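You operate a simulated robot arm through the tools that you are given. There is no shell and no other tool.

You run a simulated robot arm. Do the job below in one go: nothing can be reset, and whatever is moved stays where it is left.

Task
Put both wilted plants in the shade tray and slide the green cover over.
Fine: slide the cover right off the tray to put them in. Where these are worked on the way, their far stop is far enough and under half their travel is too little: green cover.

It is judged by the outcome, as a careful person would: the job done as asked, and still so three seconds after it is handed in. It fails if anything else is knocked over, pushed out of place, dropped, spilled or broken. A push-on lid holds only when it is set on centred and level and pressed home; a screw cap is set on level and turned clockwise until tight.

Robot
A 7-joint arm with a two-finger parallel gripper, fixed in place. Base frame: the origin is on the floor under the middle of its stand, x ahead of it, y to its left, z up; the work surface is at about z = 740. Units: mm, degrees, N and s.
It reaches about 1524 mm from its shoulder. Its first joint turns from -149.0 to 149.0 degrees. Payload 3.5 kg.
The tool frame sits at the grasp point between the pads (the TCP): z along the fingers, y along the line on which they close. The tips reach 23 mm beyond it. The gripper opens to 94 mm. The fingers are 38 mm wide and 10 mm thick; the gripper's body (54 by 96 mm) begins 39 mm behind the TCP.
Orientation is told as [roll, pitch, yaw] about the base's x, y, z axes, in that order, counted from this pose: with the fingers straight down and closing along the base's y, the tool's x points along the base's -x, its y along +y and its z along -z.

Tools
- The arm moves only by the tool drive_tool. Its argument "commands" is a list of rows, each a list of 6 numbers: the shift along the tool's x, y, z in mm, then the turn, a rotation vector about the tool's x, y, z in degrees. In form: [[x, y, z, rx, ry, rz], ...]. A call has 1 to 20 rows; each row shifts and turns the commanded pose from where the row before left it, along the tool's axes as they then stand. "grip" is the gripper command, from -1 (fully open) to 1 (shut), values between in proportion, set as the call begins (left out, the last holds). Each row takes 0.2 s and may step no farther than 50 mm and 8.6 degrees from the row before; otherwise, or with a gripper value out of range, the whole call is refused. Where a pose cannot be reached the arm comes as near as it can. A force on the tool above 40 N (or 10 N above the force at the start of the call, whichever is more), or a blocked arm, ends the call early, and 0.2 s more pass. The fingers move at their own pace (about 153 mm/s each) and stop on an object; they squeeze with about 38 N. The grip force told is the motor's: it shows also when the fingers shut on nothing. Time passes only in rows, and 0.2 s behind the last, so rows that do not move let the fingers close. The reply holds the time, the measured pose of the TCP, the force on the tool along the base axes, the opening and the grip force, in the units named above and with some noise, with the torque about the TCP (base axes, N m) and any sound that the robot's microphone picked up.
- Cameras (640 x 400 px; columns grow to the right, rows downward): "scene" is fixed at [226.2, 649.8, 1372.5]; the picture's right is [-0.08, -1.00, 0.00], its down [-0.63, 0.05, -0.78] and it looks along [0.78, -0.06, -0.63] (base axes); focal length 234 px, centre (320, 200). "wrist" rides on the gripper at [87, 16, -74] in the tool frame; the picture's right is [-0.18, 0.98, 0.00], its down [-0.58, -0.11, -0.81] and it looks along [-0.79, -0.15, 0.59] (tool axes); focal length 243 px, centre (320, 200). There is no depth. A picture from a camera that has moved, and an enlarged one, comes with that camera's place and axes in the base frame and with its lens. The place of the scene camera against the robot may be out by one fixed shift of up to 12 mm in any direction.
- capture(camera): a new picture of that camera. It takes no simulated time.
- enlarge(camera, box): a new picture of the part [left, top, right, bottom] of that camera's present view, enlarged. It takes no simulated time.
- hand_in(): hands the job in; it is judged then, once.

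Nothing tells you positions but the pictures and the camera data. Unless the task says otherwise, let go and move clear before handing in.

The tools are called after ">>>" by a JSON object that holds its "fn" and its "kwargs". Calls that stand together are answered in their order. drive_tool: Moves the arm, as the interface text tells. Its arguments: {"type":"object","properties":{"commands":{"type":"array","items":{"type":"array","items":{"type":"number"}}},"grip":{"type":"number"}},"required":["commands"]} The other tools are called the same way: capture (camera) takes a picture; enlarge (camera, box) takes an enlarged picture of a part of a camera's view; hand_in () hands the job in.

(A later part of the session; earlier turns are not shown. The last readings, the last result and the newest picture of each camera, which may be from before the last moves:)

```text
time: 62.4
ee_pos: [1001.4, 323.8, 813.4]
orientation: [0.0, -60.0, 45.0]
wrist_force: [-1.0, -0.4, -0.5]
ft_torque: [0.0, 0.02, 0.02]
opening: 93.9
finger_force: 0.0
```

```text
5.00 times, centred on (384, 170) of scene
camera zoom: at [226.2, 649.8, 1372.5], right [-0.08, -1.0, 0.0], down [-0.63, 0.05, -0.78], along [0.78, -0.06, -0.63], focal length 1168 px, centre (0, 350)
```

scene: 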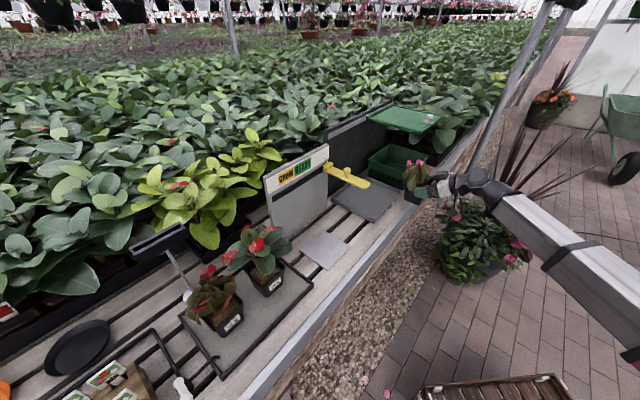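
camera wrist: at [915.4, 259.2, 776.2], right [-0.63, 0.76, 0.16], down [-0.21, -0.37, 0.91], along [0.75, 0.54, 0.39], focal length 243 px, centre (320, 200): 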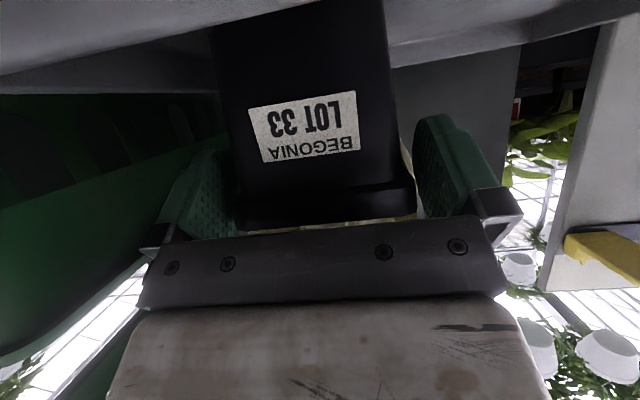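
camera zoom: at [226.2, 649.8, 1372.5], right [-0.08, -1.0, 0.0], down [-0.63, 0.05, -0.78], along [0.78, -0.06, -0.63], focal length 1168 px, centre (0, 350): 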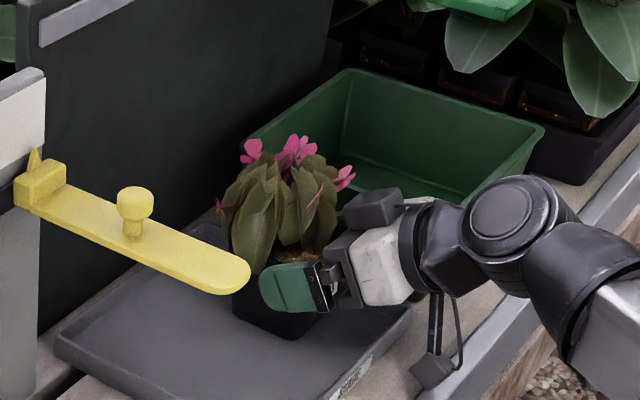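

The pot stands free in the tray. I'll back straight out, slowly at first.

>>> {"fn": "drive_tool", "kwargs": {"commands": [[4, 0, -7, 0, 0, 0], [6, 0, -10.4, 0, 0, 0], [10, 0, -17.3, 0, 0, 0], [15, 0, -26, 0, 0, 0], [15, 0, -26, 0, 0, 0], [15, 0, -26, 0, 0, 0], [0, 0, 0, 0, 0, 0]]}}

>>> {"fn": "capture", "kwargs": {"camera": "wrist"}}

>>> {"fn": "enlarge", "kwargs": {"camera": "scene", "box": [310, 110, 438, 230]}}

```text
time: 64.0
ee_pos: [909.0, 231.5, 818.0]
orientation: [-0.1, -60.0, 45.0]
wrist_force: [-0.2, 0.7, 0.0]
ft_torque: [0.0, 0.01, 0.03]
opening: 94.0
finger_force: 0.0
```

```text
taken
camera wrist: at [822.0, 166.6, 780.2], right [-0.63, 0.76, 0.16], down [-0.21, -0.37, 0.91], along [0.75, 0.54, 0.39], focal length 243 px, centre (320, 200)
```

wrist: 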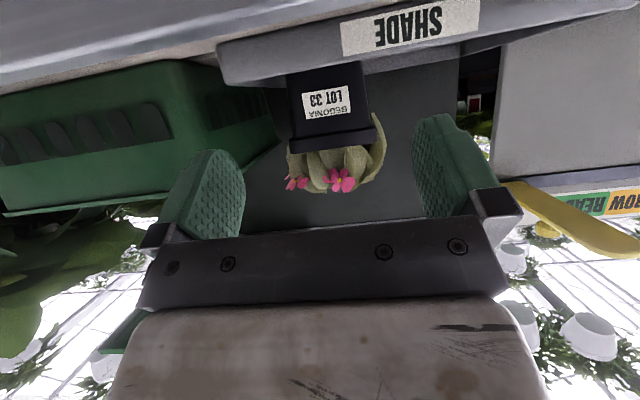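

```text
3.33 times, centred on (374, 170) of scene
camera zoom: at [226.2, 649.8, 1372.5], right [-0.08, -1.0, 0.0], down [-0.63, 0.05, -0.78], along [0.78, -0.06, -0.63], focal length 778 px, centre (140, 300)
```

zoom: 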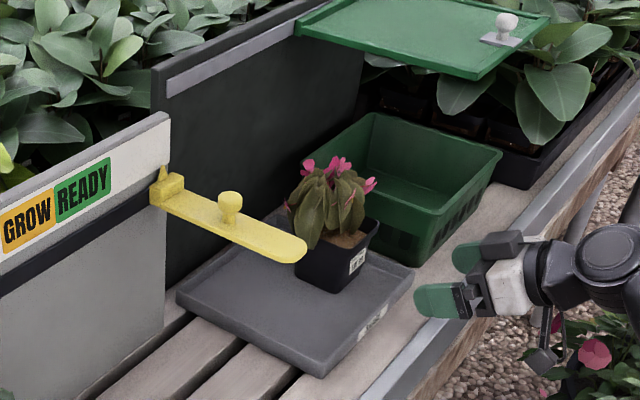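

LOT 33 stands upright in the shade tray at b ≈ 480. Now I'll go back along the bench front to LOT 34.

>>> {"fn": "drive_tool", "kwargs": {"commands": [[-5, 0, -20, 0, 0, 0], [-9.3, 0, -38.5, 0, 0, 0], [-9.3, 0, -38.5, 0, 0, 0], [-4, 0, -18, 0, 0, 0], [0, 20, 0, 0, 0, 0], [0, 40, 0, 0, 0, 0], [0, 45, 0, 0, 0, 0], [0, 45, 0, 0, 0, 0], [0, 45, 0, 0, 0, 0], [0, 45, 0, 0, 0, 0], [0, 45, 0, 0, 0, 0], [0, 45, 0, 0, 0, 0], [0, 20, 0, 0, 0, 0], [0, 0, 0, 0, 0, 0]]}}

>>> {"fn": "capture", "kwargs": {"camera": "scene"}}

```text
time: 67.0
ee_pos: [601.5, 419.3, 895.3]
orientation: [0.0, -60.0, 45.0]
wrist_force: [0.5, 0.1, 0.3]
ft_torque: [-0.03, 0.0, 0.02]
opening: 94.0
finger_force: 0.0
```

```text
taken
```

scene: 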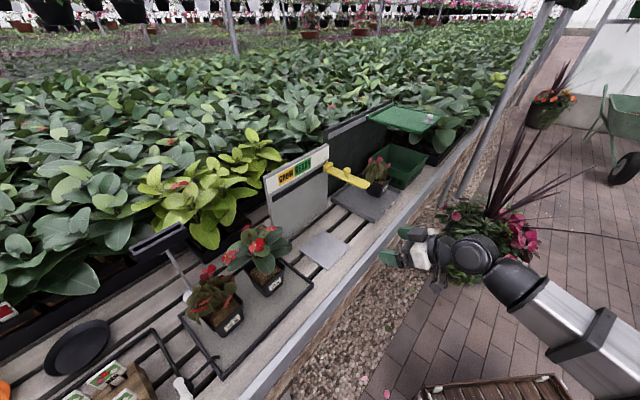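

All is well so far. Continuing along to LOT 34.

>>> {"fn": "drive_tool", "kwargs": {"commands": [[0, 20, 0, 0, 0, 0], [0, 42, 0, 0, 0, 0], [0, 45, 0, 0, 0, 0], [0, 45, 0, 0, 0, 0], [0, 45, 0, 0, 0, 0], [0, 45, 0, 0, 0, 0], [0, 45, 0, 0, 0, 0], [0, 42, 0, 0, 0, 0], [0, 30, 0, 0, 0, 0], [0, 20, 0, 0, 0, 0], [0, 0, 0, 0, 0, 0]]}}

>>> {"fn": "capture", "kwargs": {"camera": "scene"}}

>>> {"fn": "capture", "kwargs": {"camera": "wrist"}}

```text
time: 69.4
ee_pos: [334.8, 688.4, 895.9]
orientation: [0.0, -60.0, 45.0]
wrist_force: [0.2, 0.3, 0.3]
ft_torque: [0.0, -0.01, -0.05]
opening: 94.2
finger_force: 0.1
```

```text
taken
```

scene: 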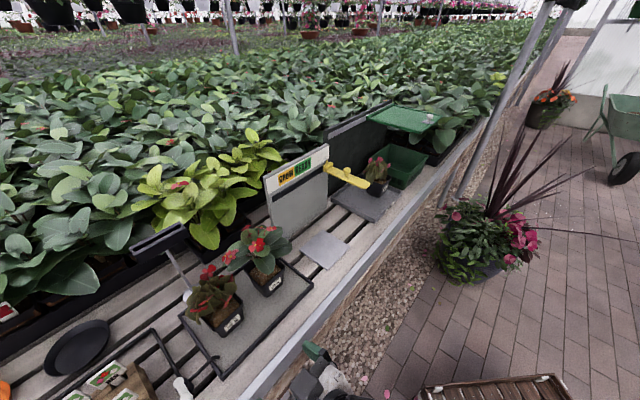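

```text
taken
camera wrist: at [248.2, 624.0, 858.5], right [-0.63, 0.76, 0.16], down [-0.21, -0.37, 0.91], along [0.75, 0.54, 0.39], focal length 243 px, centre (320, 200)
```

wrist: 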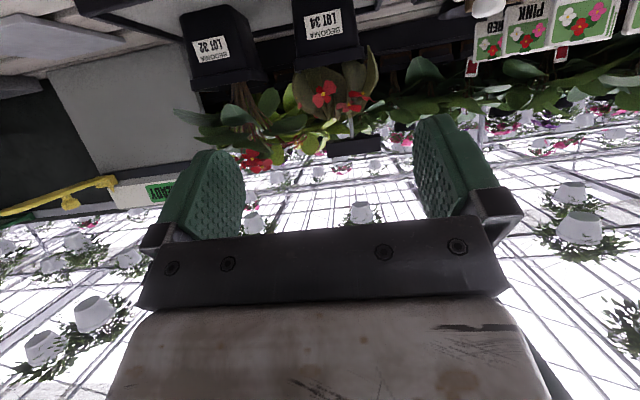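

I'm facing LOT 34, whose label centre works out at about n = 938, b = -252, z = 788. I'll come down in front of it.

>>> {"fn": "drive_tool", "kwargs": {"commands": [[7, 0, 15, 0, 0, 0], [13.3, 0, 28.9, 0, 0, 0], [13.3, 0, 28.9, 0, 0, 0], [6.4, 0, 13.8, 0, 0, 0], [0, 0, 0, 0, 0, 0]]}}

>>> {"fn": "capture", "kwargs": {"camera": "wrist"}}

>>> {"fn": "enlarge", "kwargs": {"camera": "scene", "box": [150, 250, 390, 400]}}

```text
time: 70.6
ee_pos: [376.4, 724.8, 820.2]
orientation: [0.0, -60.0, 44.8]
wrist_force: [-0.1, -0.3, -0.2]
ft_torque: [0.01, -0.01, -0.01]
opening: 94.1
finger_force: 0.0
```

```text
taken
camera wrist: at [288.1, 662.0, 782.6], right [-0.63, 0.76, 0.16], down [-0.21, -0.37, 0.91], along [0.75, 0.54, 0.39], focal length 243 px, centre (320, 200)
```

wrist: 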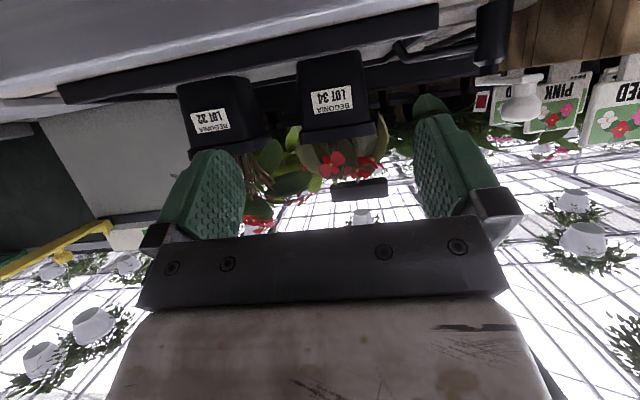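

```text
2.67 times, centred on (270, 325) of scene
camera zoom: at [226.2, 649.8, 1372.5], right [-0.08, -1.0, 0.0], down [-0.63, 0.05, -0.78], along [0.78, -0.06, -0.63], focal length 623 px, centre (453, -133)
```

zoom: 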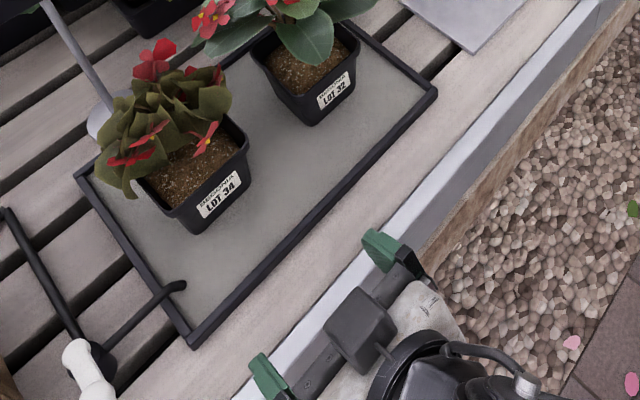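

Clear view of LOT 34, but its pot may be slightly rotated. I'll enlarge both views to measure its angle.

>>> {"fn": "enlarge", "kwargs": {"camera": "wrist", "box": [270, 30, 398, 110]}}

>>> {"fn": "enlarge", "kwargs": {"camera": "wrist", "box": [270, 90, 398, 170]}}

>>> {"fn": "enlarge", "kwargs": {"camera": "scene", "box": [180, 270, 276, 345]}}

```text
5.00 times, centred on (334, 70) of wrist
camera zoom: at [288.1, 662.0, 782.6], right [-0.63, 0.76, 0.16], down [-0.21, -0.37, 0.91], along [0.75, 0.54, 0.39], focal length 1213 px, centre (250, 850)
```

zoom: 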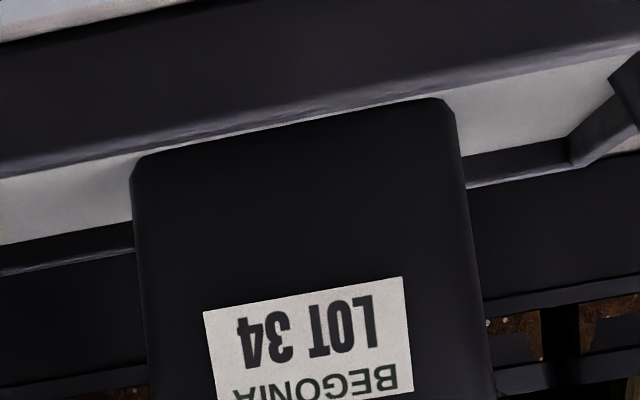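

```text
5.00 times, centred on (334, 130) of wrist
camera zoom: at [288.1, 662.0, 782.6], right [-0.63, 0.76, 0.16], down [-0.21, -0.37, 0.91], along [0.75, 0.54, 0.39], focal length 1213 px, centre (250, 550)
```

zoom: 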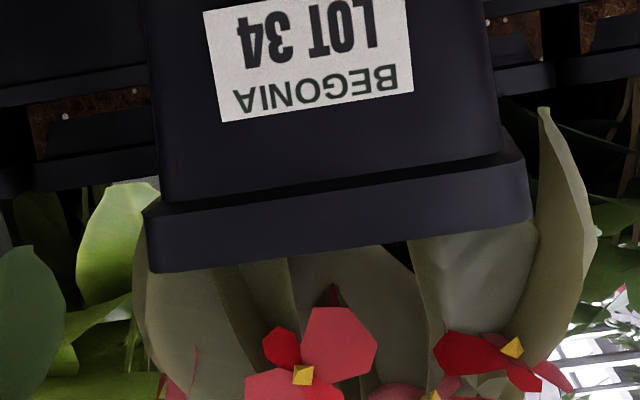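

```text
5.33 times, centred on (228, 308) of scene
camera zoom: at [226.2, 649.8, 1372.5], right [-0.08, -1.0, 0.0], down [-0.63, 0.05, -0.78], along [0.78, -0.06, -0.63], focal length 1246 px, centre (811, -373)
```

zoom: 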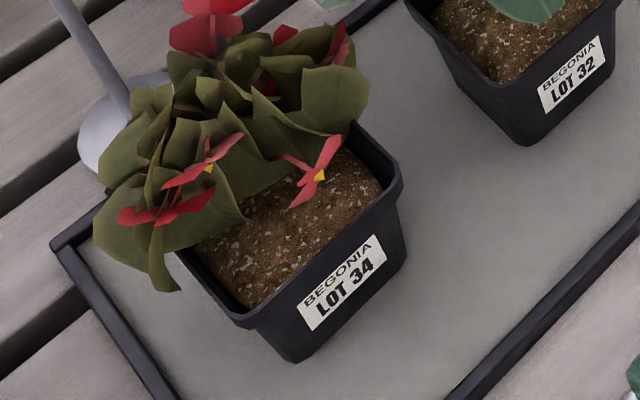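

LOT 34's pot is aligned with the bench to within a degree or two, and one leaf hangs past its far-left rim. I'll move in carefully from the front.

>>> {"fn": "drive_tool", "kwargs": {"commands": [[-8, 2, 14, 0, 0, 0], [-15, 2, 26, 0, 0, 0], [-15, 1, 26, 0, 0, 0], [-12, 0.3, 20.6, 0, 0, 0], [0, 0, 0, 0, 0, 0]]}}

>>> {"fn": "capture", "kwargs": {"camera": "wrist"}}

>>> {"fn": "enlarge", "kwargs": {"camera": "scene", "box": [150, 250, 310, 350]}}

```text
time: 71.8
ee_pos: [442.7, 799.6, 817.7]
orientation: [0.1, -60.1, 45.1]
wrist_force: [-0.5, -0.3, 0.3]
ft_torque: [0.0, 0.04, 0.04]
opening: 94.0
finger_force: 0.1
```

```text
taken
camera wrist: at [354.4, 736.0, 781.1], right [-0.63, 0.76, 0.16], down [-0.21, -0.37, 0.91], along [0.75, 0.54, 0.39], focal length 243 px, centre (320, 200)
```

wrist: 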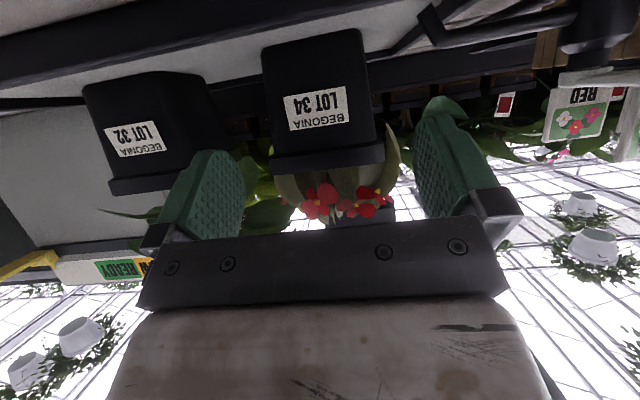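

```text
4.00 times, centred on (230, 300) of scene
camera zoom: at [226.2, 649.8, 1372.5], right [-0.08, -1.0, 0.0], down [-0.63, 0.05, -0.78], along [0.78, -0.06, -0.63], focal length 934 px, centre (680, -200)
```

zoom: 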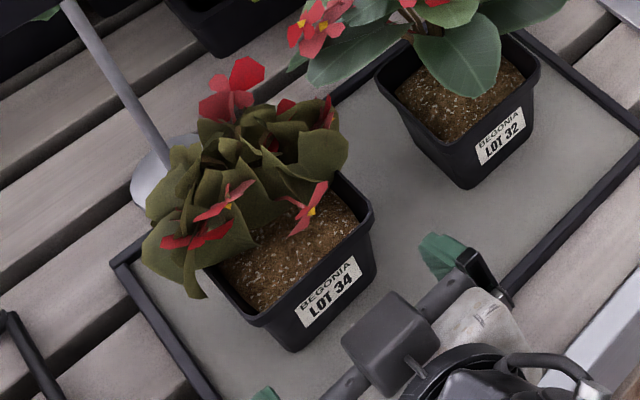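

Well centred on LOT 34 (TCP b = -252.4). I'll ease forward so the fingers straddle the rim.

>>> {"fn": "drive_tool", "kwargs": {"commands": [[-8.6, 0, 14.1, 0, 0, 0], [-8.6, 0, 14.1, 0, 0, 0], [-8.6, 0, 14.1, 0, 0, 0], [0, 0, 0, 0, 0, 0]]}}

>>> {"fn": "capture", "kwargs": {"camera": "wrist"}}

>>> {"fn": "enlarge", "kwargs": {"camera": "scene", "box": [150, 250, 310, 350]}}

```text
time: 72.8
ee_pos: [476.4, 836.2, 818.1]
orientation: [0.0, -59.9, 44.9]
wrist_force: [-0.3, -0.2, -0.5]
ft_torque: [0.0, 0.01, 0.01]
opening: 94.2
finger_force: 0.1
```

```text
taken
camera wrist: at [389.5, 772.1, 781.0], right [-0.63, 0.76, 0.16], down [-0.21, -0.37, 0.91], along [0.75, 0.54, 0.39], focal length 243 px, centre (320, 200)
```

wrist: 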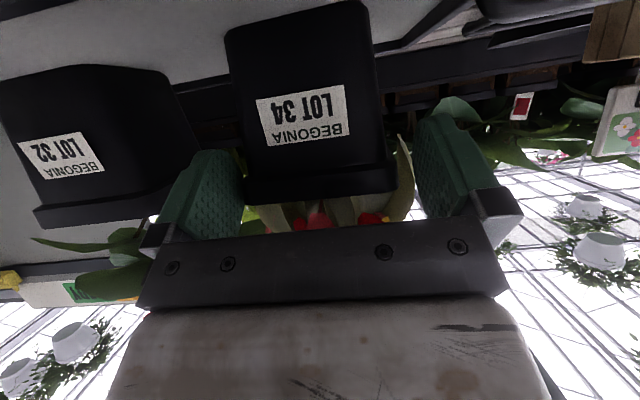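

```text
4.00 times, centred on (230, 300) of scene
camera zoom: at [226.2, 649.8, 1372.5], right [-0.08, -1.0, 0.0], down [-0.63, 0.05, -0.78], along [0.78, -0.06, -0.63], focal length 934 px, centre (680, -200)
```

zoom: 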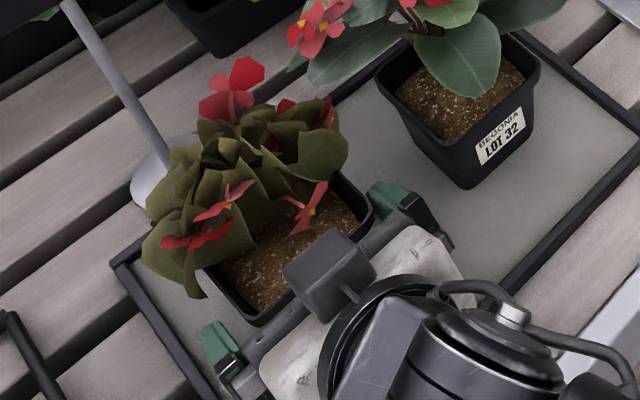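

The fingers are on both sides of the pot with no contact. I'll take the last 15 mm, then close.

>>> {"fn": "drive_tool", "kwargs": {"commands": [[-4, -1, 6.5, 0, 0, 0], [-4, -1, 6.5, 0, 0, 0], [0, 0, 0, 0, 0, 0]]}}

>>> {"fn": "drive_tool", "kwargs": {"commands": [[0, 0, 0, 0, 0, 0], [0, 0, 0, 0, 0, 0], [0, 0, 0, 0, 0, 0]], "grip": 1}}

>>> {"fn": "capture", "kwargs": {"camera": "wrist"}}

>>> {"fn": "enlarge", "kwargs": {"camera": "scene", "box": [150, 250, 310, 350]}}

```text
time: 73.6
ee_pos: [489.8, 843.9, 818.6]
orientation: [0.0, -60.1, 45.1]
wrist_force: [0.0, 0.0, -0.5]
ft_torque: [-0.04, 0.02, 0.0]
opening: 94.0
finger_force: 0.1
```

```text
time: 74.4
ee_pos: [487.8, 844.8, 818.9]
orientation: [0.0, -60.0, 45.0]
wrist_force: [1.0, -1.4, 0.5]
ft_torque: [0.05, -0.03, -0.06]
opening: 84.4
finger_force: 38.2
```

```text
taken
camera wrist: at [402.1, 780.2, 781.6], right [-0.63, 0.76, 0.16], down [-0.21, -0.37, 0.91], along [0.75, 0.54, 0.39], focal length 243 px, centre (320, 200)
```

wrist: 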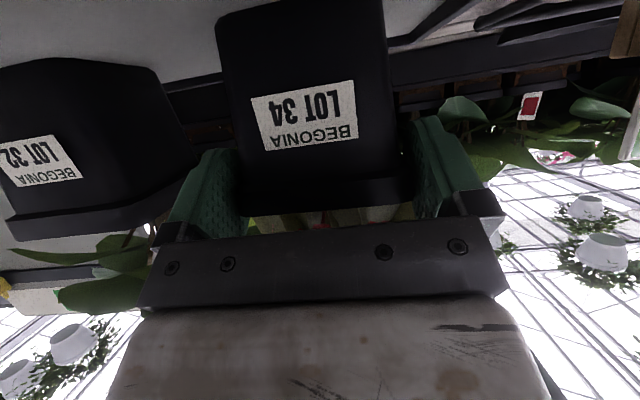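

```text
4.00 times, centred on (230, 300) of scene
camera zoom: at [226.2, 649.8, 1372.5], right [-0.08, -1.0, 0.0], down [-0.63, 0.05, -0.78], along [0.78, -0.06, -0.63], focal length 934 px, centre (680, -200)
```

zoom: 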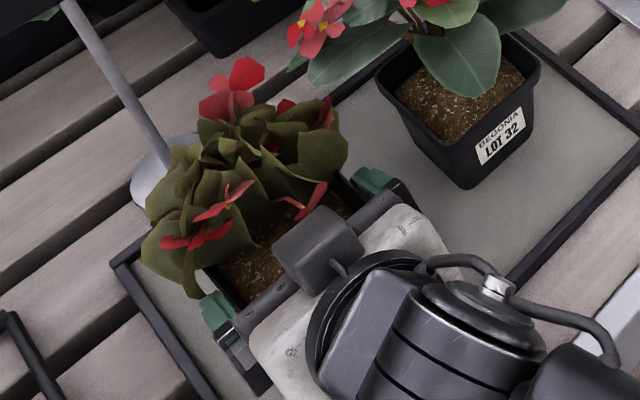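

Gripped at 84.4 mm with 38 N. I'll lift slightly and check.

>>> {"fn": "drive_tool", "kwargs": {"commands": [[-4.3, 0, -2.5, 0, 0, 0], [-8.7, 0, -5, 0, 0, 0], [-8.7, 0, -5, 0, 0, 0], [0, 0, 0, 0, 0, 0]]}}

>>> {"fn": "capture", "kwargs": {"camera": "wrist"}}

>>> {"fn": "enlarge", "kwargs": {"camera": "scene", "box": [150, 230, 310, 330]}}

```text
time: 75.4
ee_pos: [489.2, 843.4, 845.3]
orientation: [0.0, -60.0, 45.0]
wrist_force: [-0.5, -0.5, -3.1]
ft_torque: [-0.04, 0.08, 0.0]
opening: 84.1
finger_force: 37.9
```

```text
taken
camera wrist: at [401.5, 779.8, 807.7], right [-0.63, 0.76, 0.16], down [-0.21, -0.37, 0.91], along [0.75, 0.54, 0.39], focal length 243 px, centre (320, 200)
```

wrist: 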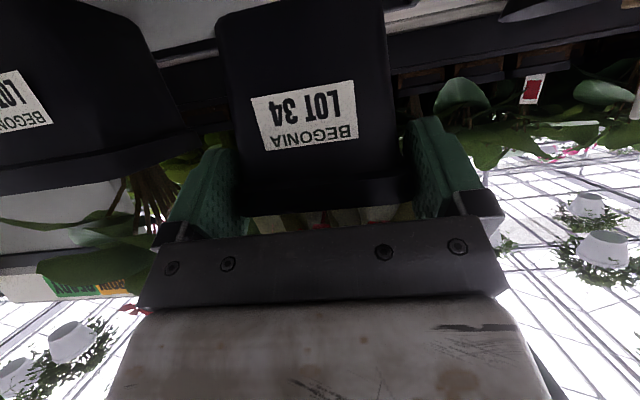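

```text
4.00 times, centred on (230, 280) of scene
camera zoom: at [226.2, 649.8, 1372.5], right [-0.08, -1.0, 0.0], down [-0.63, 0.05, -0.78], along [0.78, -0.06, -0.63], focal length 934 px, centre (680, -120)
```

zoom: 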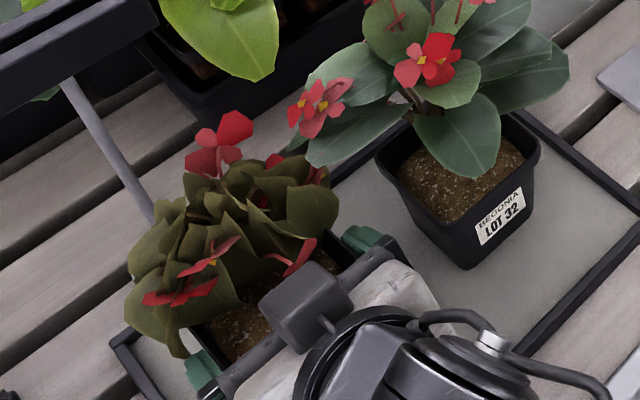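

The lift is clean and the pot is level. I'll pull it straight back, away from LOT 32, before moving along.

>>> {"fn": "drive_tool", "kwargs": {"commands": [[5, 0, -8.7, 0, 0, 0], [12, 0, -20.8, 0, 0, 0], [15, 0, -26, 0, 0, 0], [15, 0, -26, 0, 0, 0], [15, 0, -26, 0, 0, 0], [12, 0, -20.8, 0, 0, 0], [9, 0, -15.6, 0, 0, 0], [5, 0, -8.7, 0, 0, 0], [0, 0, 0, 0, 0, 0]]}}

>>> {"fn": "capture", "kwargs": {"camera": "scene"}}

>>> {"fn": "capture", "kwargs": {"camera": "wrist"}}

```text
time: 77.4
ee_pos: [365.6, 719.7, 843.2]
orientation: [0.0, -60.0, 45.0]
wrist_force: [-0.1, -0.4, -2.8]
ft_torque: [-0.03, 0.05, 0.02]
opening: 84.5
finger_force: 38.1
```

```text
taken
```

scene: 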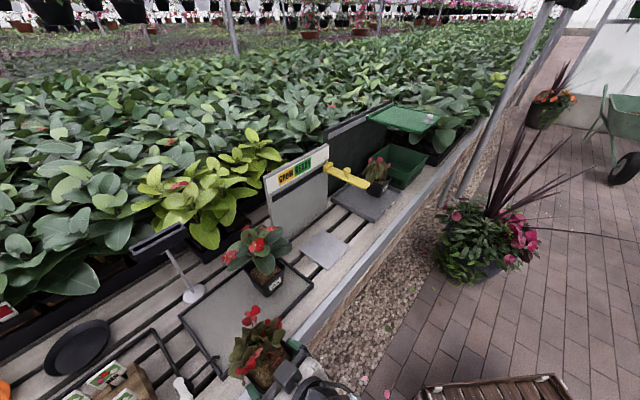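

```text
taken
camera wrist: at [278.4, 655.6, 805.6], right [-0.63, 0.76, 0.16], down [-0.21, -0.37, 0.91], along [0.75, 0.54, 0.39], focal length 243 px, centre (320, 200)
```

wrist: 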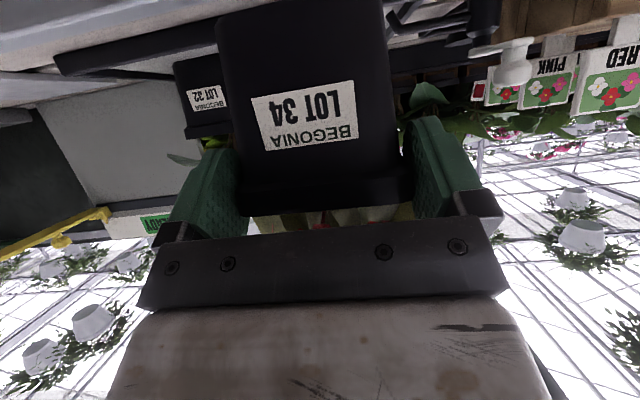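

LOT 34 is clear of its neighbours and held steady. I'll raise it a little and carry it along to the tray.

>>> {"fn": "drive_tool", "kwargs": {"commands": [[-8.7, 0, -5, 0, 0, 0], [-8.7, 0, -5, 0, 0, 0], [0, -15, 0, 0, 0, 0], [0, -30, 0, 0, 0, 0], [0, -38, 0, 0, 0, 0], [0, -38, 0, 0, 0, 0], [0, -38, 0, 0, 0, 0], [0, -38, 0, 0, 0, 0], [0, -38, 0, 0, 0, 0], [0, -38, 0, 0, 0, 0], [0, -38, 0, 0, 0, 0], [0, -25, 0, 0, 0, 0], [0, 0, 0, 0, 0, 0]]}}

>>> {"fn": "capture", "kwargs": {"camera": "scene"}}

```text
time: 80.2
ee_pos: [601.6, 481.5, 866.0]
orientation: [0.0, -60.0, 45.0]
wrist_force: [-0.4, -0.4, -2.3]
ft_torque: [-0.08, 0.07, 0.0]
opening: 84.0
finger_force: 38.3
```

```text
taken
```

scene: 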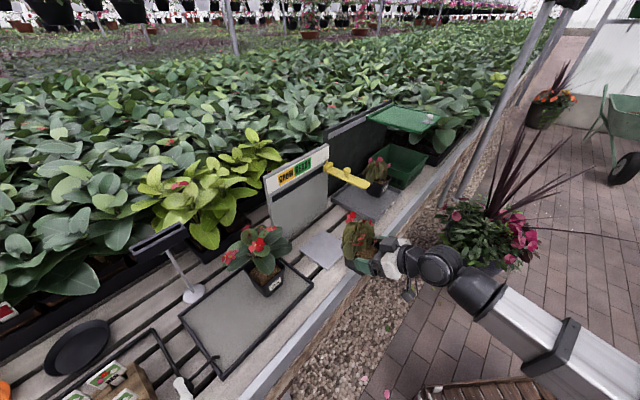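

Halfway there. Passing in front of the lever, with the plant well short of its tip.

>>> {"fn": "drive_tool", "kwargs": {"commands": [[0, -15, 0, 0, 0, 0], [0, -30, 0, 0, 0, 0], [0, -38, 0, 0, 0, 0], [0, -38, 0, 0, 0, 0], [0, -38, 0, 0, 0, 0], [0, -38, 0, 0, 0, 0], [0, -38, 0, 0, 0, 0], [0, -27, 0, 0, 0, 0], [0, -15, 0, 0, 0, 0], [0, 0, 0, 0, 0, 0]]}}

>>> {"fn": "capture", "kwargs": {"camera": "wrist"}}

>>> {"fn": "enlarge", "kwargs": {"camera": "scene", "box": [300, 110, 460, 230]}}

```text
time: 82.4
ee_pos: [796.5, 285.1, 865.6]
orientation: [0.0, -60.0, 44.9]
wrist_force: [-0.1, -0.6, -2.6]
ft_torque: [-0.03, 0.02, -0.03]
opening: 83.9
finger_force: 37.6
```

```text
taken
camera wrist: at [710.6, 221.8, 828.8], right [-0.63, 0.76, 0.16], down [-0.21, -0.37, 0.91], along [0.75, 0.54, 0.39], focal length 243 px, centre (320, 200)
```

wrist: 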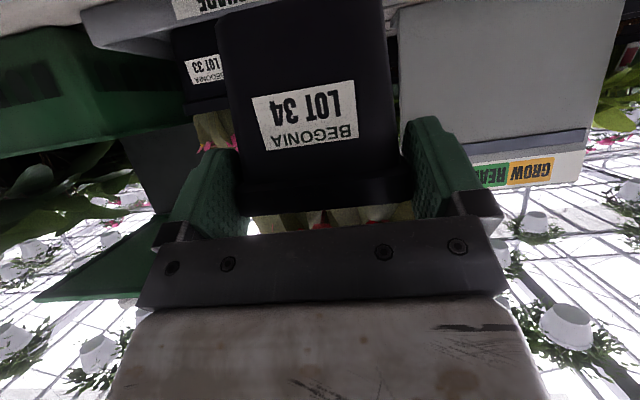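

```text
3.33 times, centred on (380, 170) of scene
camera zoom: at [226.2, 649.8, 1372.5], right [-0.08, -1.0, 0.0], down [-0.63, 0.05, -0.78], along [0.78, -0.06, -0.63], focal length 778 px, centre (120, 300)
```

zoom: 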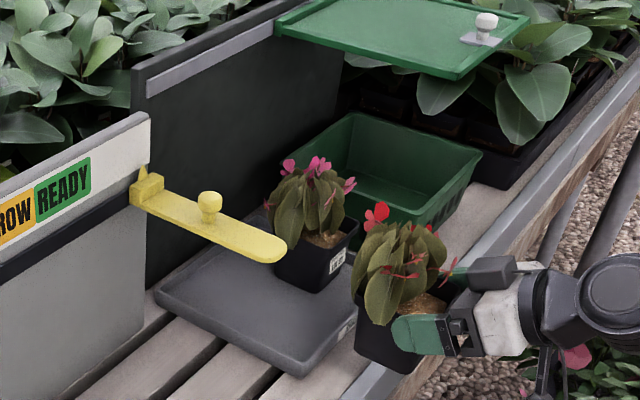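

In position at b = 362, slightly left of where the pot should go. I'll move in over the left part of the tray at this height.

>>> {"fn": "drive_tool", "kwargs": {"commands": [[-7, 0.6, 12, 0, 0, 0], [-13, 1, 22.5, 0, 0, 0], [-15, 1, 26, 0, 0, 0], [-15, 1, 26, 0, 0, 0], [0, 0, 0, 0, 0, 0]]}}

>>> {"fn": "capture", "kwargs": {"camera": "wrist"}}

>>> {"fn": "enlarge", "kwargs": {"camera": "scene", "box": [310, 130, 438, 210]}}

```text
time: 83.6
ee_pos: [866.4, 361.0, 865.3]
orientation: [0.0, -59.9, 45.0]
wrist_force: [-1.0, -0.6, -2.8]
ft_torque: [-0.07, 0.05, -0.01]
opening: 83.8
finger_force: 38.6
```

```text
taken
camera wrist: at [779.1, 296.3, 827.5], right [-0.63, 0.76, 0.16], down [-0.21, -0.37, 0.91], along [0.75, 0.54, 0.39], focal length 243 px, centre (320, 200)
```

wrist: 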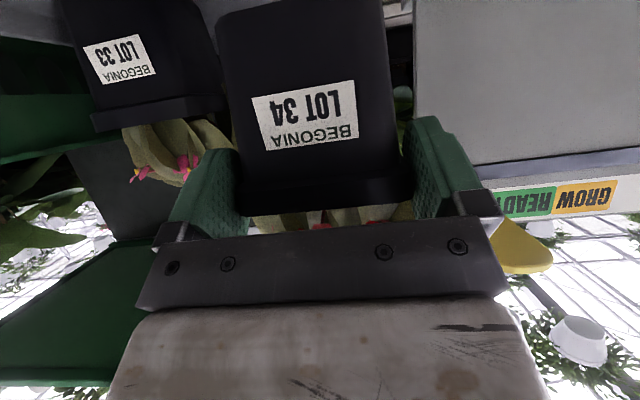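

```text
5.00 times, centred on (374, 170) of scene
camera zoom: at [226.2, 649.8, 1372.5], right [-0.08, -1.0, 0.0], down [-0.63, 0.05, -0.78], along [0.78, -0.06, -0.63], focal length 1168 px, centre (50, 350)
```

zoom: 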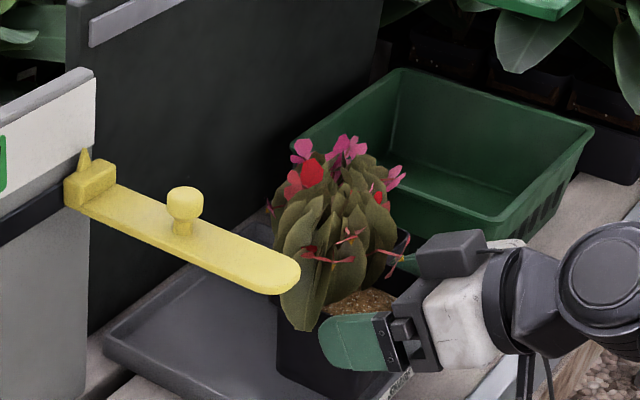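

There's still a gap of about 25 mm or more between the plant and the lever. I'll go the remaining distance in.

>>> {"fn": "drive_tool", "kwargs": {"commands": [[-7, 0, 12, 0, 0, 0], [-10, 0, 17.3, 0, 0, 0], [-6.5, 0, 11.3, 0, 0, 0], [0, 0, 0, 0, 0, 0]]}}

>>> {"fn": "capture", "kwargs": {"camera": "wrist"}}

>>> {"fn": "enlarge", "kwargs": {"camera": "scene", "box": [310, 130, 438, 210]}}

```text
time: 84.6
ee_pos: [899.2, 392.8, 864.2]
orientation: [0.0, -60.0, 45.1]
wrist_force: [0.0, 0.2, -2.2]
ft_torque: [-0.04, 0.05, 0.02]
opening: 83.8
finger_force: 37.6
```

```text
taken
camera wrist: at [812.2, 328.7, 825.9], right [-0.63, 0.76, 0.16], down [-0.21, -0.37, 0.91], along [0.75, 0.54, 0.39], focal length 243 px, centre (320, 200)
```

wrist: 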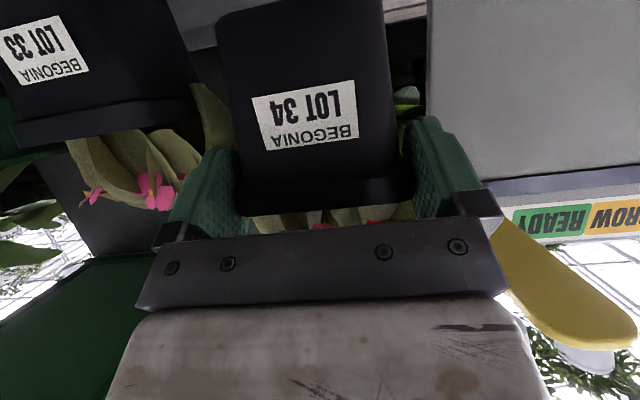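

```text
5.00 times, centred on (374, 170) of scene
camera zoom: at [226.2, 649.8, 1372.5], right [-0.08, -1.0, 0.0], down [-0.63, 0.05, -0.78], along [0.78, -0.06, -0.63], focal length 1168 px, centre (50, 350)
```

zoom: 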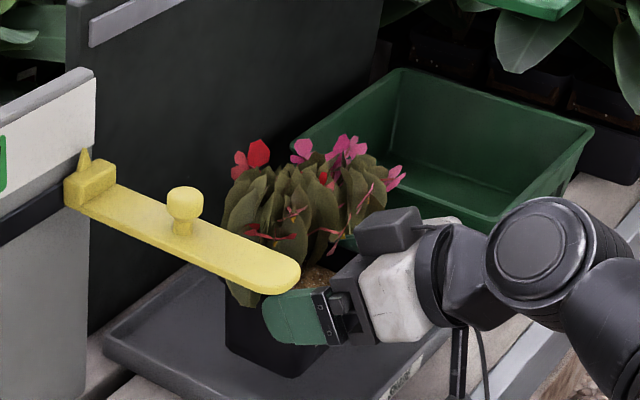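

Everything is clear: the lever is at b ≤ 270, and LOT 33's nearest leaf is about 17 mm from the finger. I'll lower the pot now.

>>> {"fn": "drive_tool", "kwargs": {"commands": [[6, 0, 3.5, 0, 0, 0], [8.66, 0, 5, 0, 0, 0], [8.66, 0, 5, 0, 0, 0], [8.66, 0, 5, 0, 0, 0], [0, 0, 0, 0, 0, 0]]}}

>>> {"fn": "capture", "kwargs": {"camera": "wrist"}}

>>> {"fn": "enlarge", "kwargs": {"camera": "scene", "box": [310, 130, 438, 210]}}

```text
time: 85.8
ee_pos: [898.8, 392.2, 827.5]
orientation: [-0.1, -59.9, 45.0]
wrist_force: [0.2, 0.1, -2.6]
ft_torque: [-0.05, 0.05, 0.0]
opening: 84.0
finger_force: 37.8
```

```text
taken
camera wrist: at [812.2, 327.5, 790.2], right [-0.63, 0.76, 0.16], down [-0.21, -0.37, 0.91], along [0.75, 0.54, 0.39], focal length 243 px, centre (320, 200)
```

wrist: 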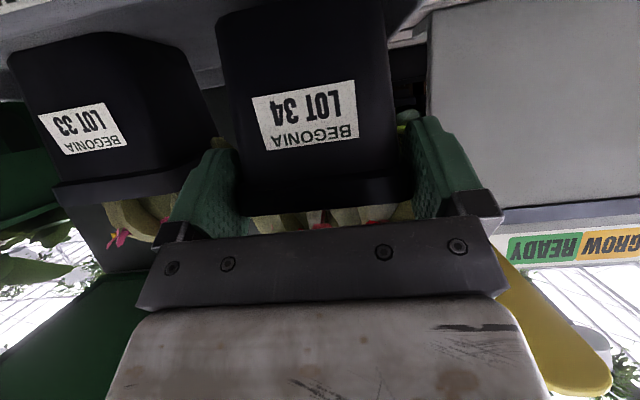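

```text
5.00 times, centred on (374, 170) of scene
camera zoom: at [226.2, 649.8, 1372.5], right [-0.08, -1.0, 0.0], down [-0.63, 0.05, -0.78], along [0.78, -0.06, -0.63], focal length 1168 px, centre (50, 350)
```

zoom: 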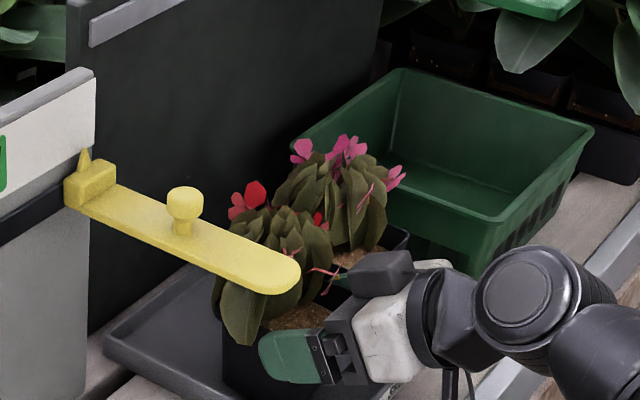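

About 9 mm to go, so I'll use small steps to feel for contact.

>>> {"fn": "drive_tool", "kwargs": {"commands": [[1.73, 0, 1, 0, 0, 0], [1.73, 0, 1, 0, 0, 0], [1.73, 0, 1, 0, 0, 0], [0, 0, 0, 0, 0, 0]]}}

>>> {"fn": "drive_tool", "kwargs": {"commands": [[1.3, 0, 0.75, 0, 0, 0], [0, 0, 0, 0, 0, 0]]}}

>>> {"fn": "drive_tool", "kwargs": {"commands": [[1.3, 0, 0.75, 0, 0, 0], [0, 0, 0, 0, 0, 0]]}}

```text
time: 86.8
ee_pos: [899.5, 391.7, 820.7]
orientation: [0.1, -60.0, 45.0]
wrist_force: [0.8, -0.5, -2.8]
ft_torque: [-0.04, 0.06, 0.01]
opening: 83.7
finger_force: 38.3
```

```text
time: 87.4
ee_pos: [899.0, 393.2, 820.9]
orientation: [-0.1, -60.1, 45.0]
wrist_force: [0.5, 1.3, -1.8]
ft_torque: [-0.05, 0.04, 0.0]
opening: 83.9
finger_force: 37.8
```

```text
time: 88.0
ee_pos: [899.5, 392.3, 818.2]
orientation: [0.0, -60.0, 44.9]
wrist_force: [0.5, -0.3, -3.1]
ft_torque: [-0.06, 0.06, 0.03]
opening: 83.8
finger_force: 38.2
```

>>> {"fn": "drive_tool", "kwargs": {"commands": [[1.3, 0, 0.75, 0, 0, 0], [0, 0, 0, 0, 0, 0]]}}

>>> {"fn": "drive_tool", "kwargs": {"commands": [[0.87, 0, 0.5, 0, 0, 0], [0, 0, 0, 0, 0, 0]]}}

```text
time: 88.6
ee_pos: [899.0, 391.9, 817.2]
orientation: [0.0, -60.2, 45.0]
wrist_force: [-0.8, -1.5, 0.3]
ft_torque: [-0.01, -0.14, -0.03]
opening: 83.7
finger_force: 37.8
```

```text
time: 89.2
ee_pos: [899.2, 391.2, 817.8]
orientation: [0.0, -60.3, 45.0]
wrist_force: [4.6, 1.9, 9.4]
ft_torque: [0.02, -0.69, 0.05]
opening: 84.0
finger_force: 38.0
```

Contact with about 12 N, so LOT 34 is resting on the tray floor. I'll open the gripper.

>>> {"fn": "drive_tool", "kwargs": {"commands": [[0, 0, 0, 0, 0, 0], [0, 0, 0, 0, 0, 0]], "grip": -1}}

>>> {"fn": "capture", "kwargs": {"camera": "wrist"}}

>>> {"fn": "enlarge", "kwargs": {"camera": "scene", "box": [310, 130, 438, 210]}}

```text
time: 89.8
ee_pos: [897.6, 392.3, 815.3]
orientation: [0.0, -59.9, 44.9]
wrist_force: [1.3, 0.4, 0.2]
ft_torque: [-0.02, 0.01, 0.0]
opening: 94.0
finger_force: 0.0
```

```text
taken
camera wrist: at [810.9, 327.6, 778.6], right [-0.63, 0.76, 0.16], down [-0.21, -0.37, 0.91], along [0.75, 0.54, 0.39], focal length 243 px, centre (320, 200)
```

wrist: 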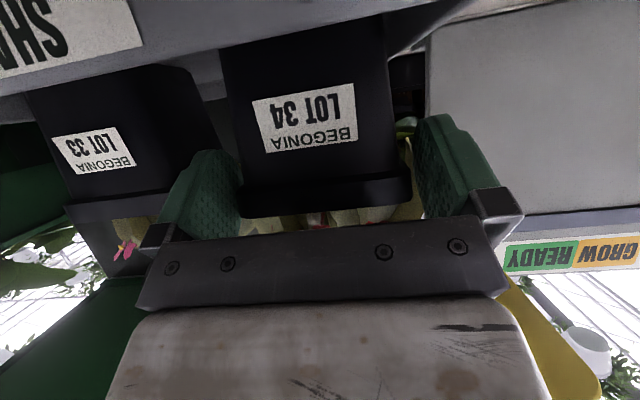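

```text
5.00 times, centred on (374, 170) of scene
camera zoom: at [226.2, 649.8, 1372.5], right [-0.08, -1.0, 0.0], down [-0.63, 0.05, -0.78], along [0.78, -0.06, -0.63], focal length 1168 px, centre (50, 350)
```

zoom: 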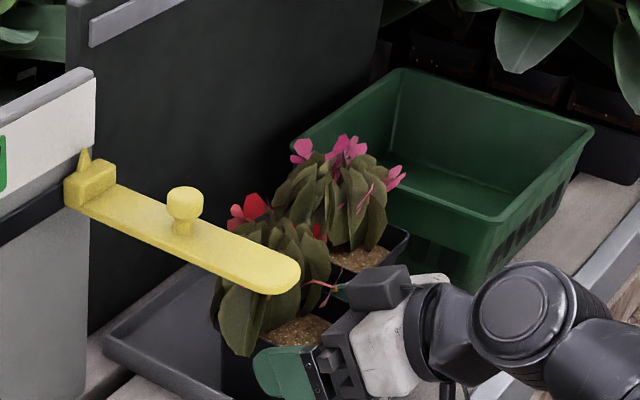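

LOT 34 is free. I'll back straight out slowly.

>>> {"fn": "drive_tool", "kwargs": {"commands": [[4, 0, -7, 0, 0, 0], [6, 0, -10.4, 0, 0, 0], [10, 0, -17.3, 0, 0, 0], [15, 0, -26, 0, 0, 0], [15, 0, -26, 0, 0, 0], [15, 0, -26, 0, 0, 0], [10, 0, -17.3, 0, 0, 0], [0, 0, 0, 0, 0, 0]]}}

>>> {"fn": "capture", "kwargs": {"camera": "wrist"}}

>>> {"fn": "enlarge", "kwargs": {"camera": "scene", "box": [300, 100, 460, 220]}}

```text
time: 91.6
ee_pos: [790.5, 288.0, 816.2]
orientation: [0.0, -60.1, 45.0]
wrist_force: [0.3, 1.1, -0.6]
ft_torque: [0.01, 0.04, 0.02]
opening: 94.1
finger_force: 0.0
```

```text
taken
camera wrist: at [704.5, 223.6, 779.1], right [-0.63, 0.76, 0.16], down [-0.21, -0.37, 0.91], along [0.75, 0.54, 0.39], focal length 243 px, centre (320, 200)
```

wrist: 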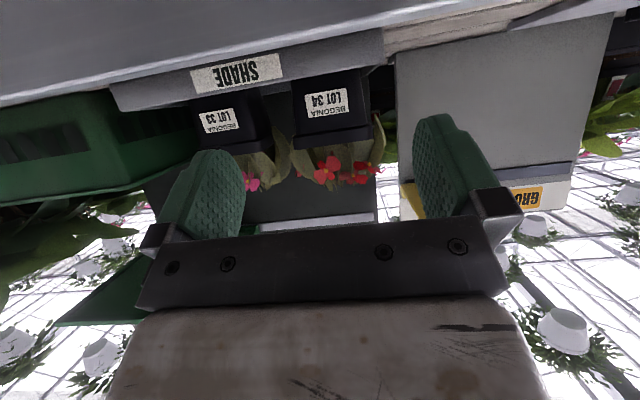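

```text
3.33 times, centred on (380, 160) of scene
camera zoom: at [226.2, 649.8, 1372.5], right [-0.08, -1.0, 0.0], down [-0.63, 0.05, -0.78], along [0.78, -0.06, -0.63], focal length 778 px, centre (120, 333)
```

zoom: 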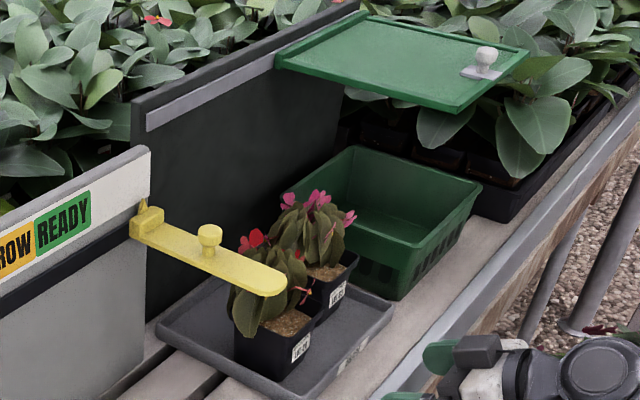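

Both wilted plants are upright in the SHADE tray. Next I'll go back to the cover's knob and slide it over them.

>>> {"fn": "drive_tool", "kwargs": {"commands": [[-18, 0, -13, 0, 0, 0], [-35.4, 0, -25.3, 0, 0, 0], [-35.4, 0, -25.3, 0, 0, 0], [-35.4, 0, -25.3, 0, 0, 0], [-35.4, 0, -25.3, 0, 0, 0], [-35.4, 0, -25.3, 0, 0, 0], [-17, 0, -12.2, 0, 0, 0], [0, -20, 0, 0, -3, 0], [0, 0, 0, 0, -7, 0], [0, 0, 0, 0, 0, 0]]}}

>>> {"fn": "capture", "kwargs": {"camera": "scene"}}

```text
time: 93.8
ee_pos: [789.4, 253.3, 1077.1]
orientation: [-0.1, -70.1, 45.0]
wrist_force: [0.2, -0.3, 0.0]
ft_torque: [0.03, 0.01, -0.02]
opening: 94.0
finger_force: 0.1
```

```text
taken
```

scene: 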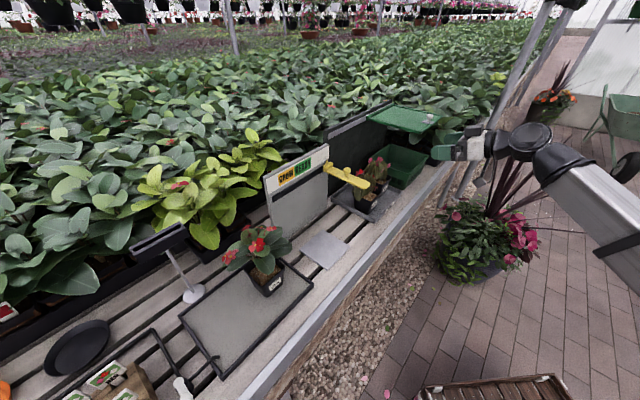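

Good. Moving along to stand in front of the knob.

>>> {"fn": "drive_tool", "kwargs": {"commands": [[0, -18, 0, 0, 0, 0], [0, -40, 0, 0, 0, 0], [0, -42, 0, 0, 0, 0], [0, -42, 0, 0, 0, 0], [0, -42, 0, 0, 0, 0], [0, -42, 0, 0, 0, 0], [0, -40, 0, 0, 0, 0], [0, -30, 0, 0, 0, 0], [0, 0, 0, 0, 0, 0]]}}

>>> {"fn": "capture", "kwargs": {"camera": "wrist"}}

>>> {"fn": "enlarge", "kwargs": {"camera": "scene", "box": [340, 80, 500, 180]}}

```text
time: 95.8
ee_pos: [997.8, 43.2, 1076.4]
orientation: [-0.1, -70.1, 45.0]
wrist_force: [-0.4, 0.2, -0.3]
ft_torque: [0.0, -0.02, 0.0]
opening: 94.0
finger_force: 0.2
```

```text
taken
camera wrist: at [916.4, -15.3, 1021.0], right [-0.65, 0.74, 0.17], down [-0.32, -0.47, 0.82], along [0.69, 0.48, 0.54], focal length 243 px, centre (320, 200)
```

wrist: 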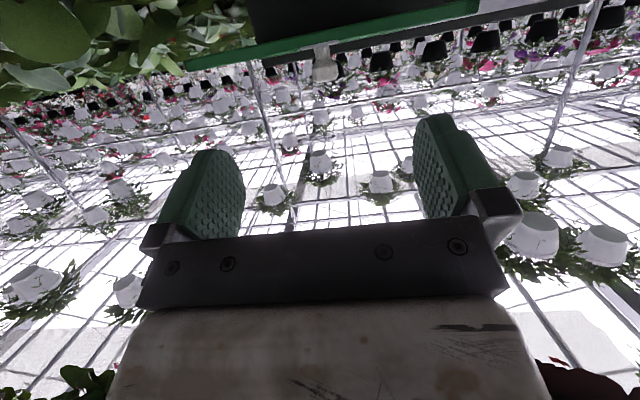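

```text
4.00 times, centred on (420, 130) of scene
camera zoom: at [226.2, 649.8, 1372.5], right [-0.08, -1.0, 0.0], down [-0.63, 0.05, -0.78], along [0.78, -0.06, -0.63], focal length 934 px, centre (-80, 480)
```

zoom: 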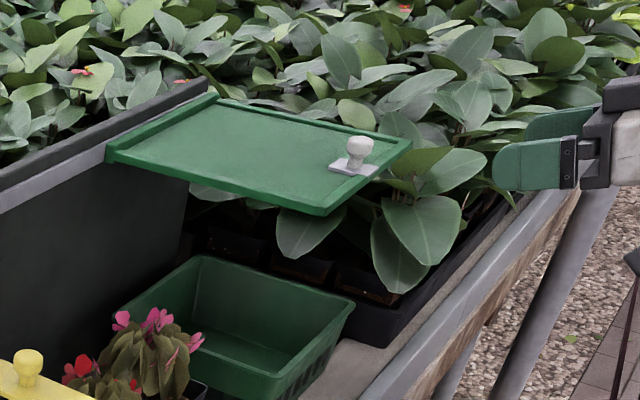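

The knob is straight ahead at b = 675. I'll move in around it as before.

>>> {"fn": "drive_tool", "kwargs": {"commands": [[-4, 0, 17, 0, 0, 0], [-7.2, 0, 32, 0, 0, 0], [-7.2, 0, 32, 0, 0, 0], [-6.6, 0, 29, 0, 0, 0], [-4.5, 0, 20, 0, 0, 0], [-2.3, 0, 10, 0, 0, 0], [0, 0, 0, 0, 0, 0]]}}

>>> {"fn": "capture", "kwargs": {"camera": "wrist"}}

```text
time: 97.4
ee_pos: [1098.0, 145.8, 1059.0]
orientation: [0.0, -70.1, 45.0]
wrist_force: [-0.6, -0.1, -0.5]
ft_torque: [0.0, 0.01, 0.02]
opening: 93.8
finger_force: 0.1
```

```text
taken
camera wrist: at [1016.6, 87.4, 1002.7], right [-0.65, 0.74, 0.17], down [-0.32, -0.47, 0.82], along [0.69, 0.48, 0.54], focal length 243 px, centre (320, 200)
```

wrist: 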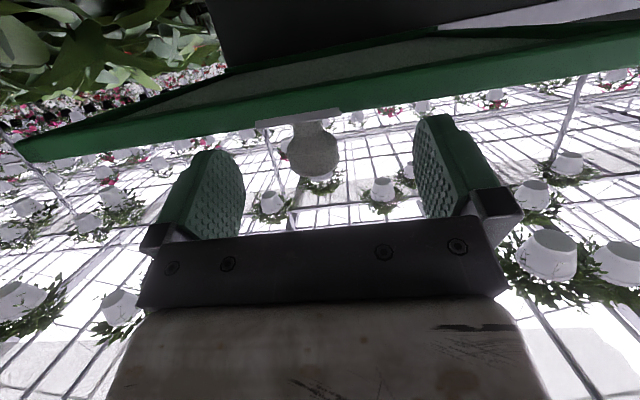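

Nearly there. I'll go the last 8 mm and close on the knob.

>>> {"fn": "drive_tool", "kwargs": {"commands": [[-0.8, -0.8, 4.1, 0, 0, 0], [-0.5, -0.7, 4.1, 0, 0, 0], [0, 0, 0, 0, 0, 0]]}}

>>> {"fn": "drive_tool", "kwargs": {"commands": [[0, 0, 0, 0, 0, 0], [0, 0, 0, 0, 0, 0], [0, 0, 0, 0, 0, 0]], "grip": 1}}

>>> {"fn": "capture", "kwargs": {"camera": "wrist"}}

```text
time: 98.2
ee_pos: [1104.6, 150.4, 1058.0]
orientation: [0.0, -70.0, 44.9]
wrist_force: [-0.6, 0.9, -0.3]
ft_torque: [0.02, 0.01, -0.04]
opening: 94.0
finger_force: 0.0
```

```text
time: 99.0
ee_pos: [1104.8, 150.1, 1056.7]
orientation: [-0.1, -69.9, 45.1]
wrist_force: [-1.3, 1.6, 0.0]
ft_torque: [0.04, 0.1, 0.0]
opening: 23.7
finger_force: 45.0
```

```text
taken
camera wrist: at [1022.8, 91.7, 1001.7], right [-0.65, 0.74, 0.17], down [-0.32, -0.47, 0.82], along [0.69, 0.48, 0.54], focal length 243 px, centre (320, 200)
```

wrist: 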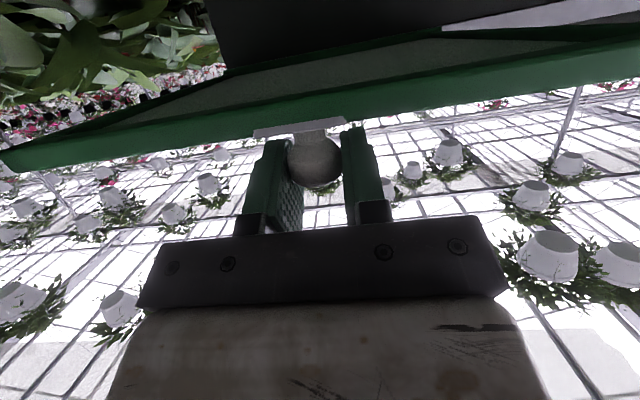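

I have the knob again. Sliding the cover back over the tray in stages, watching the side force.

>>> {"fn": "drive_tool", "kwargs": {"commands": [[0, 5, 0, 0, 0, 0], [0, 10, 0, 0, 0, 0], [0, 15, 0, 0, 0, 0], [0, 15, 0, 0, 0, 0], [0, 15, 0, 0, 0, 0], [0, 0, 0, 0, 0, 0]]}}

>>> {"fn": "capture", "kwargs": {"camera": "scene"}}

```text
time: 100.4
ee_pos: [1061.5, 193.2, 1057.4]
orientation: [-0.1, -69.9, 44.9]
wrist_force: [-13.6, -11.9, 2.5]
ft_torque: [-0.55, 0.57, 0.06]
opening: 23.4
finger_force: 44.7
```

```text
taken
```

scene: 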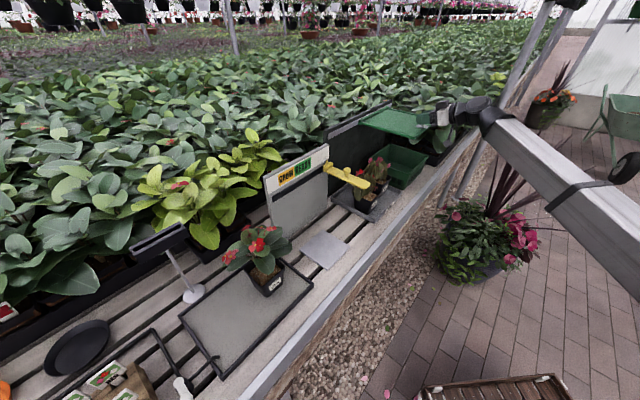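

Moving well. I'll trim the side offset and continue.

>>> {"fn": "drive_tool", "kwargs": {"commands": [[0.4, 10, -1.1, 0, 0, 0], [0.1, 15, -0.25, 0, 0, 0], [0.1, 15, -0.25, 0, 0, 0], [0.1, 15, -0.25, 0, 0, 0], [0, 0, 0, 0, 0, 0]]}}

```text
time: 101.6
ee_pos: [1024.0, 230.4, 1056.0]
orientation: [0.3, -70.2, 44.8]
wrist_force: [14.1, 15.5, 15.9]
ft_torque: [-0.13, 0.22, 0.05]
opening: 23.3
finger_force: 44.8
```

Slightly over-trimmed. I'll correct that and go on.

>>> {"fn": "drive_tool", "kwargs": {"commands": [[-1.1, 10, 0.7, 0, 0, 0], [0, 15, 0, 0, 0, 0], [0, 15, 0, 0, 0, 0], [0, 15, 0, 0, 0, 0], [0, 0, 0, 0, 0, 0]]}}

>>> {"fn": "capture", "kwargs": {"camera": "scene"}}

```text
time: 102.8
ee_pos: [983.8, 269.4, 1056.6]
orientation: [0.0, -69.9, 45.1]
wrist_force: [14.3, 15.0, 2.2]
ft_torque: [0.4, -0.44, 0.07]
opening: 23.5
finger_force: 45.1
```

```text
taken
```

scene: 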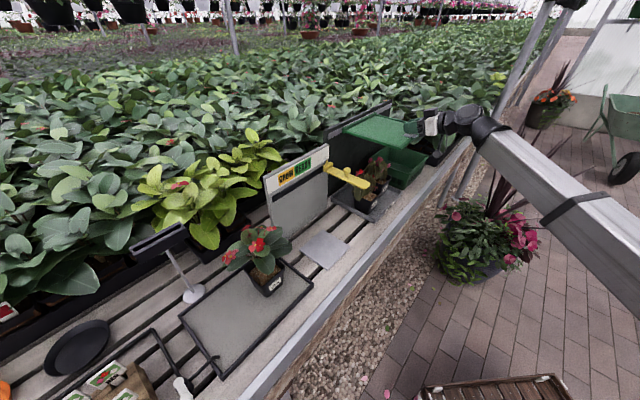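

About 80 mm remain. Continuing with a small correction.

>>> {"fn": "drive_tool", "kwargs": {"commands": [[-0.4, 8, 1.3, 0, 0, 0], [0, 14, 0.1, 0, 0, 0], [0, 14, 0.1, 0, 0, 0], [0, 14, 0.1, 0, 0, 0], [0, 0, 0, 0, 0, 0]]}}

```text
time: 104.0
ee_pos: [948.3, 305.8, 1056.5]
orientation: [0.0, -70.0, 44.8]
wrist_force: [-12.9, -13.4, -0.8]
ft_torque: [0.63, -0.54, -0.1]
opening: 23.5
finger_force: 45.8
```

About 30 mm to go. I'll take smaller steps until I feel the stop.

>>> {"fn": "drive_tool", "kwargs": {"commands": [[0.3, 8, -0.9, 0, 0, 0], [0, 8, 0, 0, 0, 0], [0, 7, 0, 0, 0, 0], [0, 0, 0, 0, 0, 0]]}}

>>> {"fn": "drive_tool", "kwargs": {"commands": [[0, 5, 0, 0, 0, 0], [0, 5, 0, 0, 0, 0], [0, 0, 0, 0, 0, 0]]}}

```text
time: 105.0
ee_pos: [932.1, 321.1, 1057.7]
orientation: [0.1, -70.1, 45.0]
wrist_force: [-12.3, -10.6, 1.9]
ft_torque: [0.24, -0.4, -0.05]
opening: 23.3
finger_force: 44.9
```

```text
time: 105.8
ee_pos: [927.3, 327.5, 1055.1]
orientation: [-0.3, -70.0, 45.2]
wrist_force: [-0.1, -19.1, -3.2]
ft_torque: [-0.24, 0.03, -0.06]
opening: 23.1
finger_force: 45.1
```

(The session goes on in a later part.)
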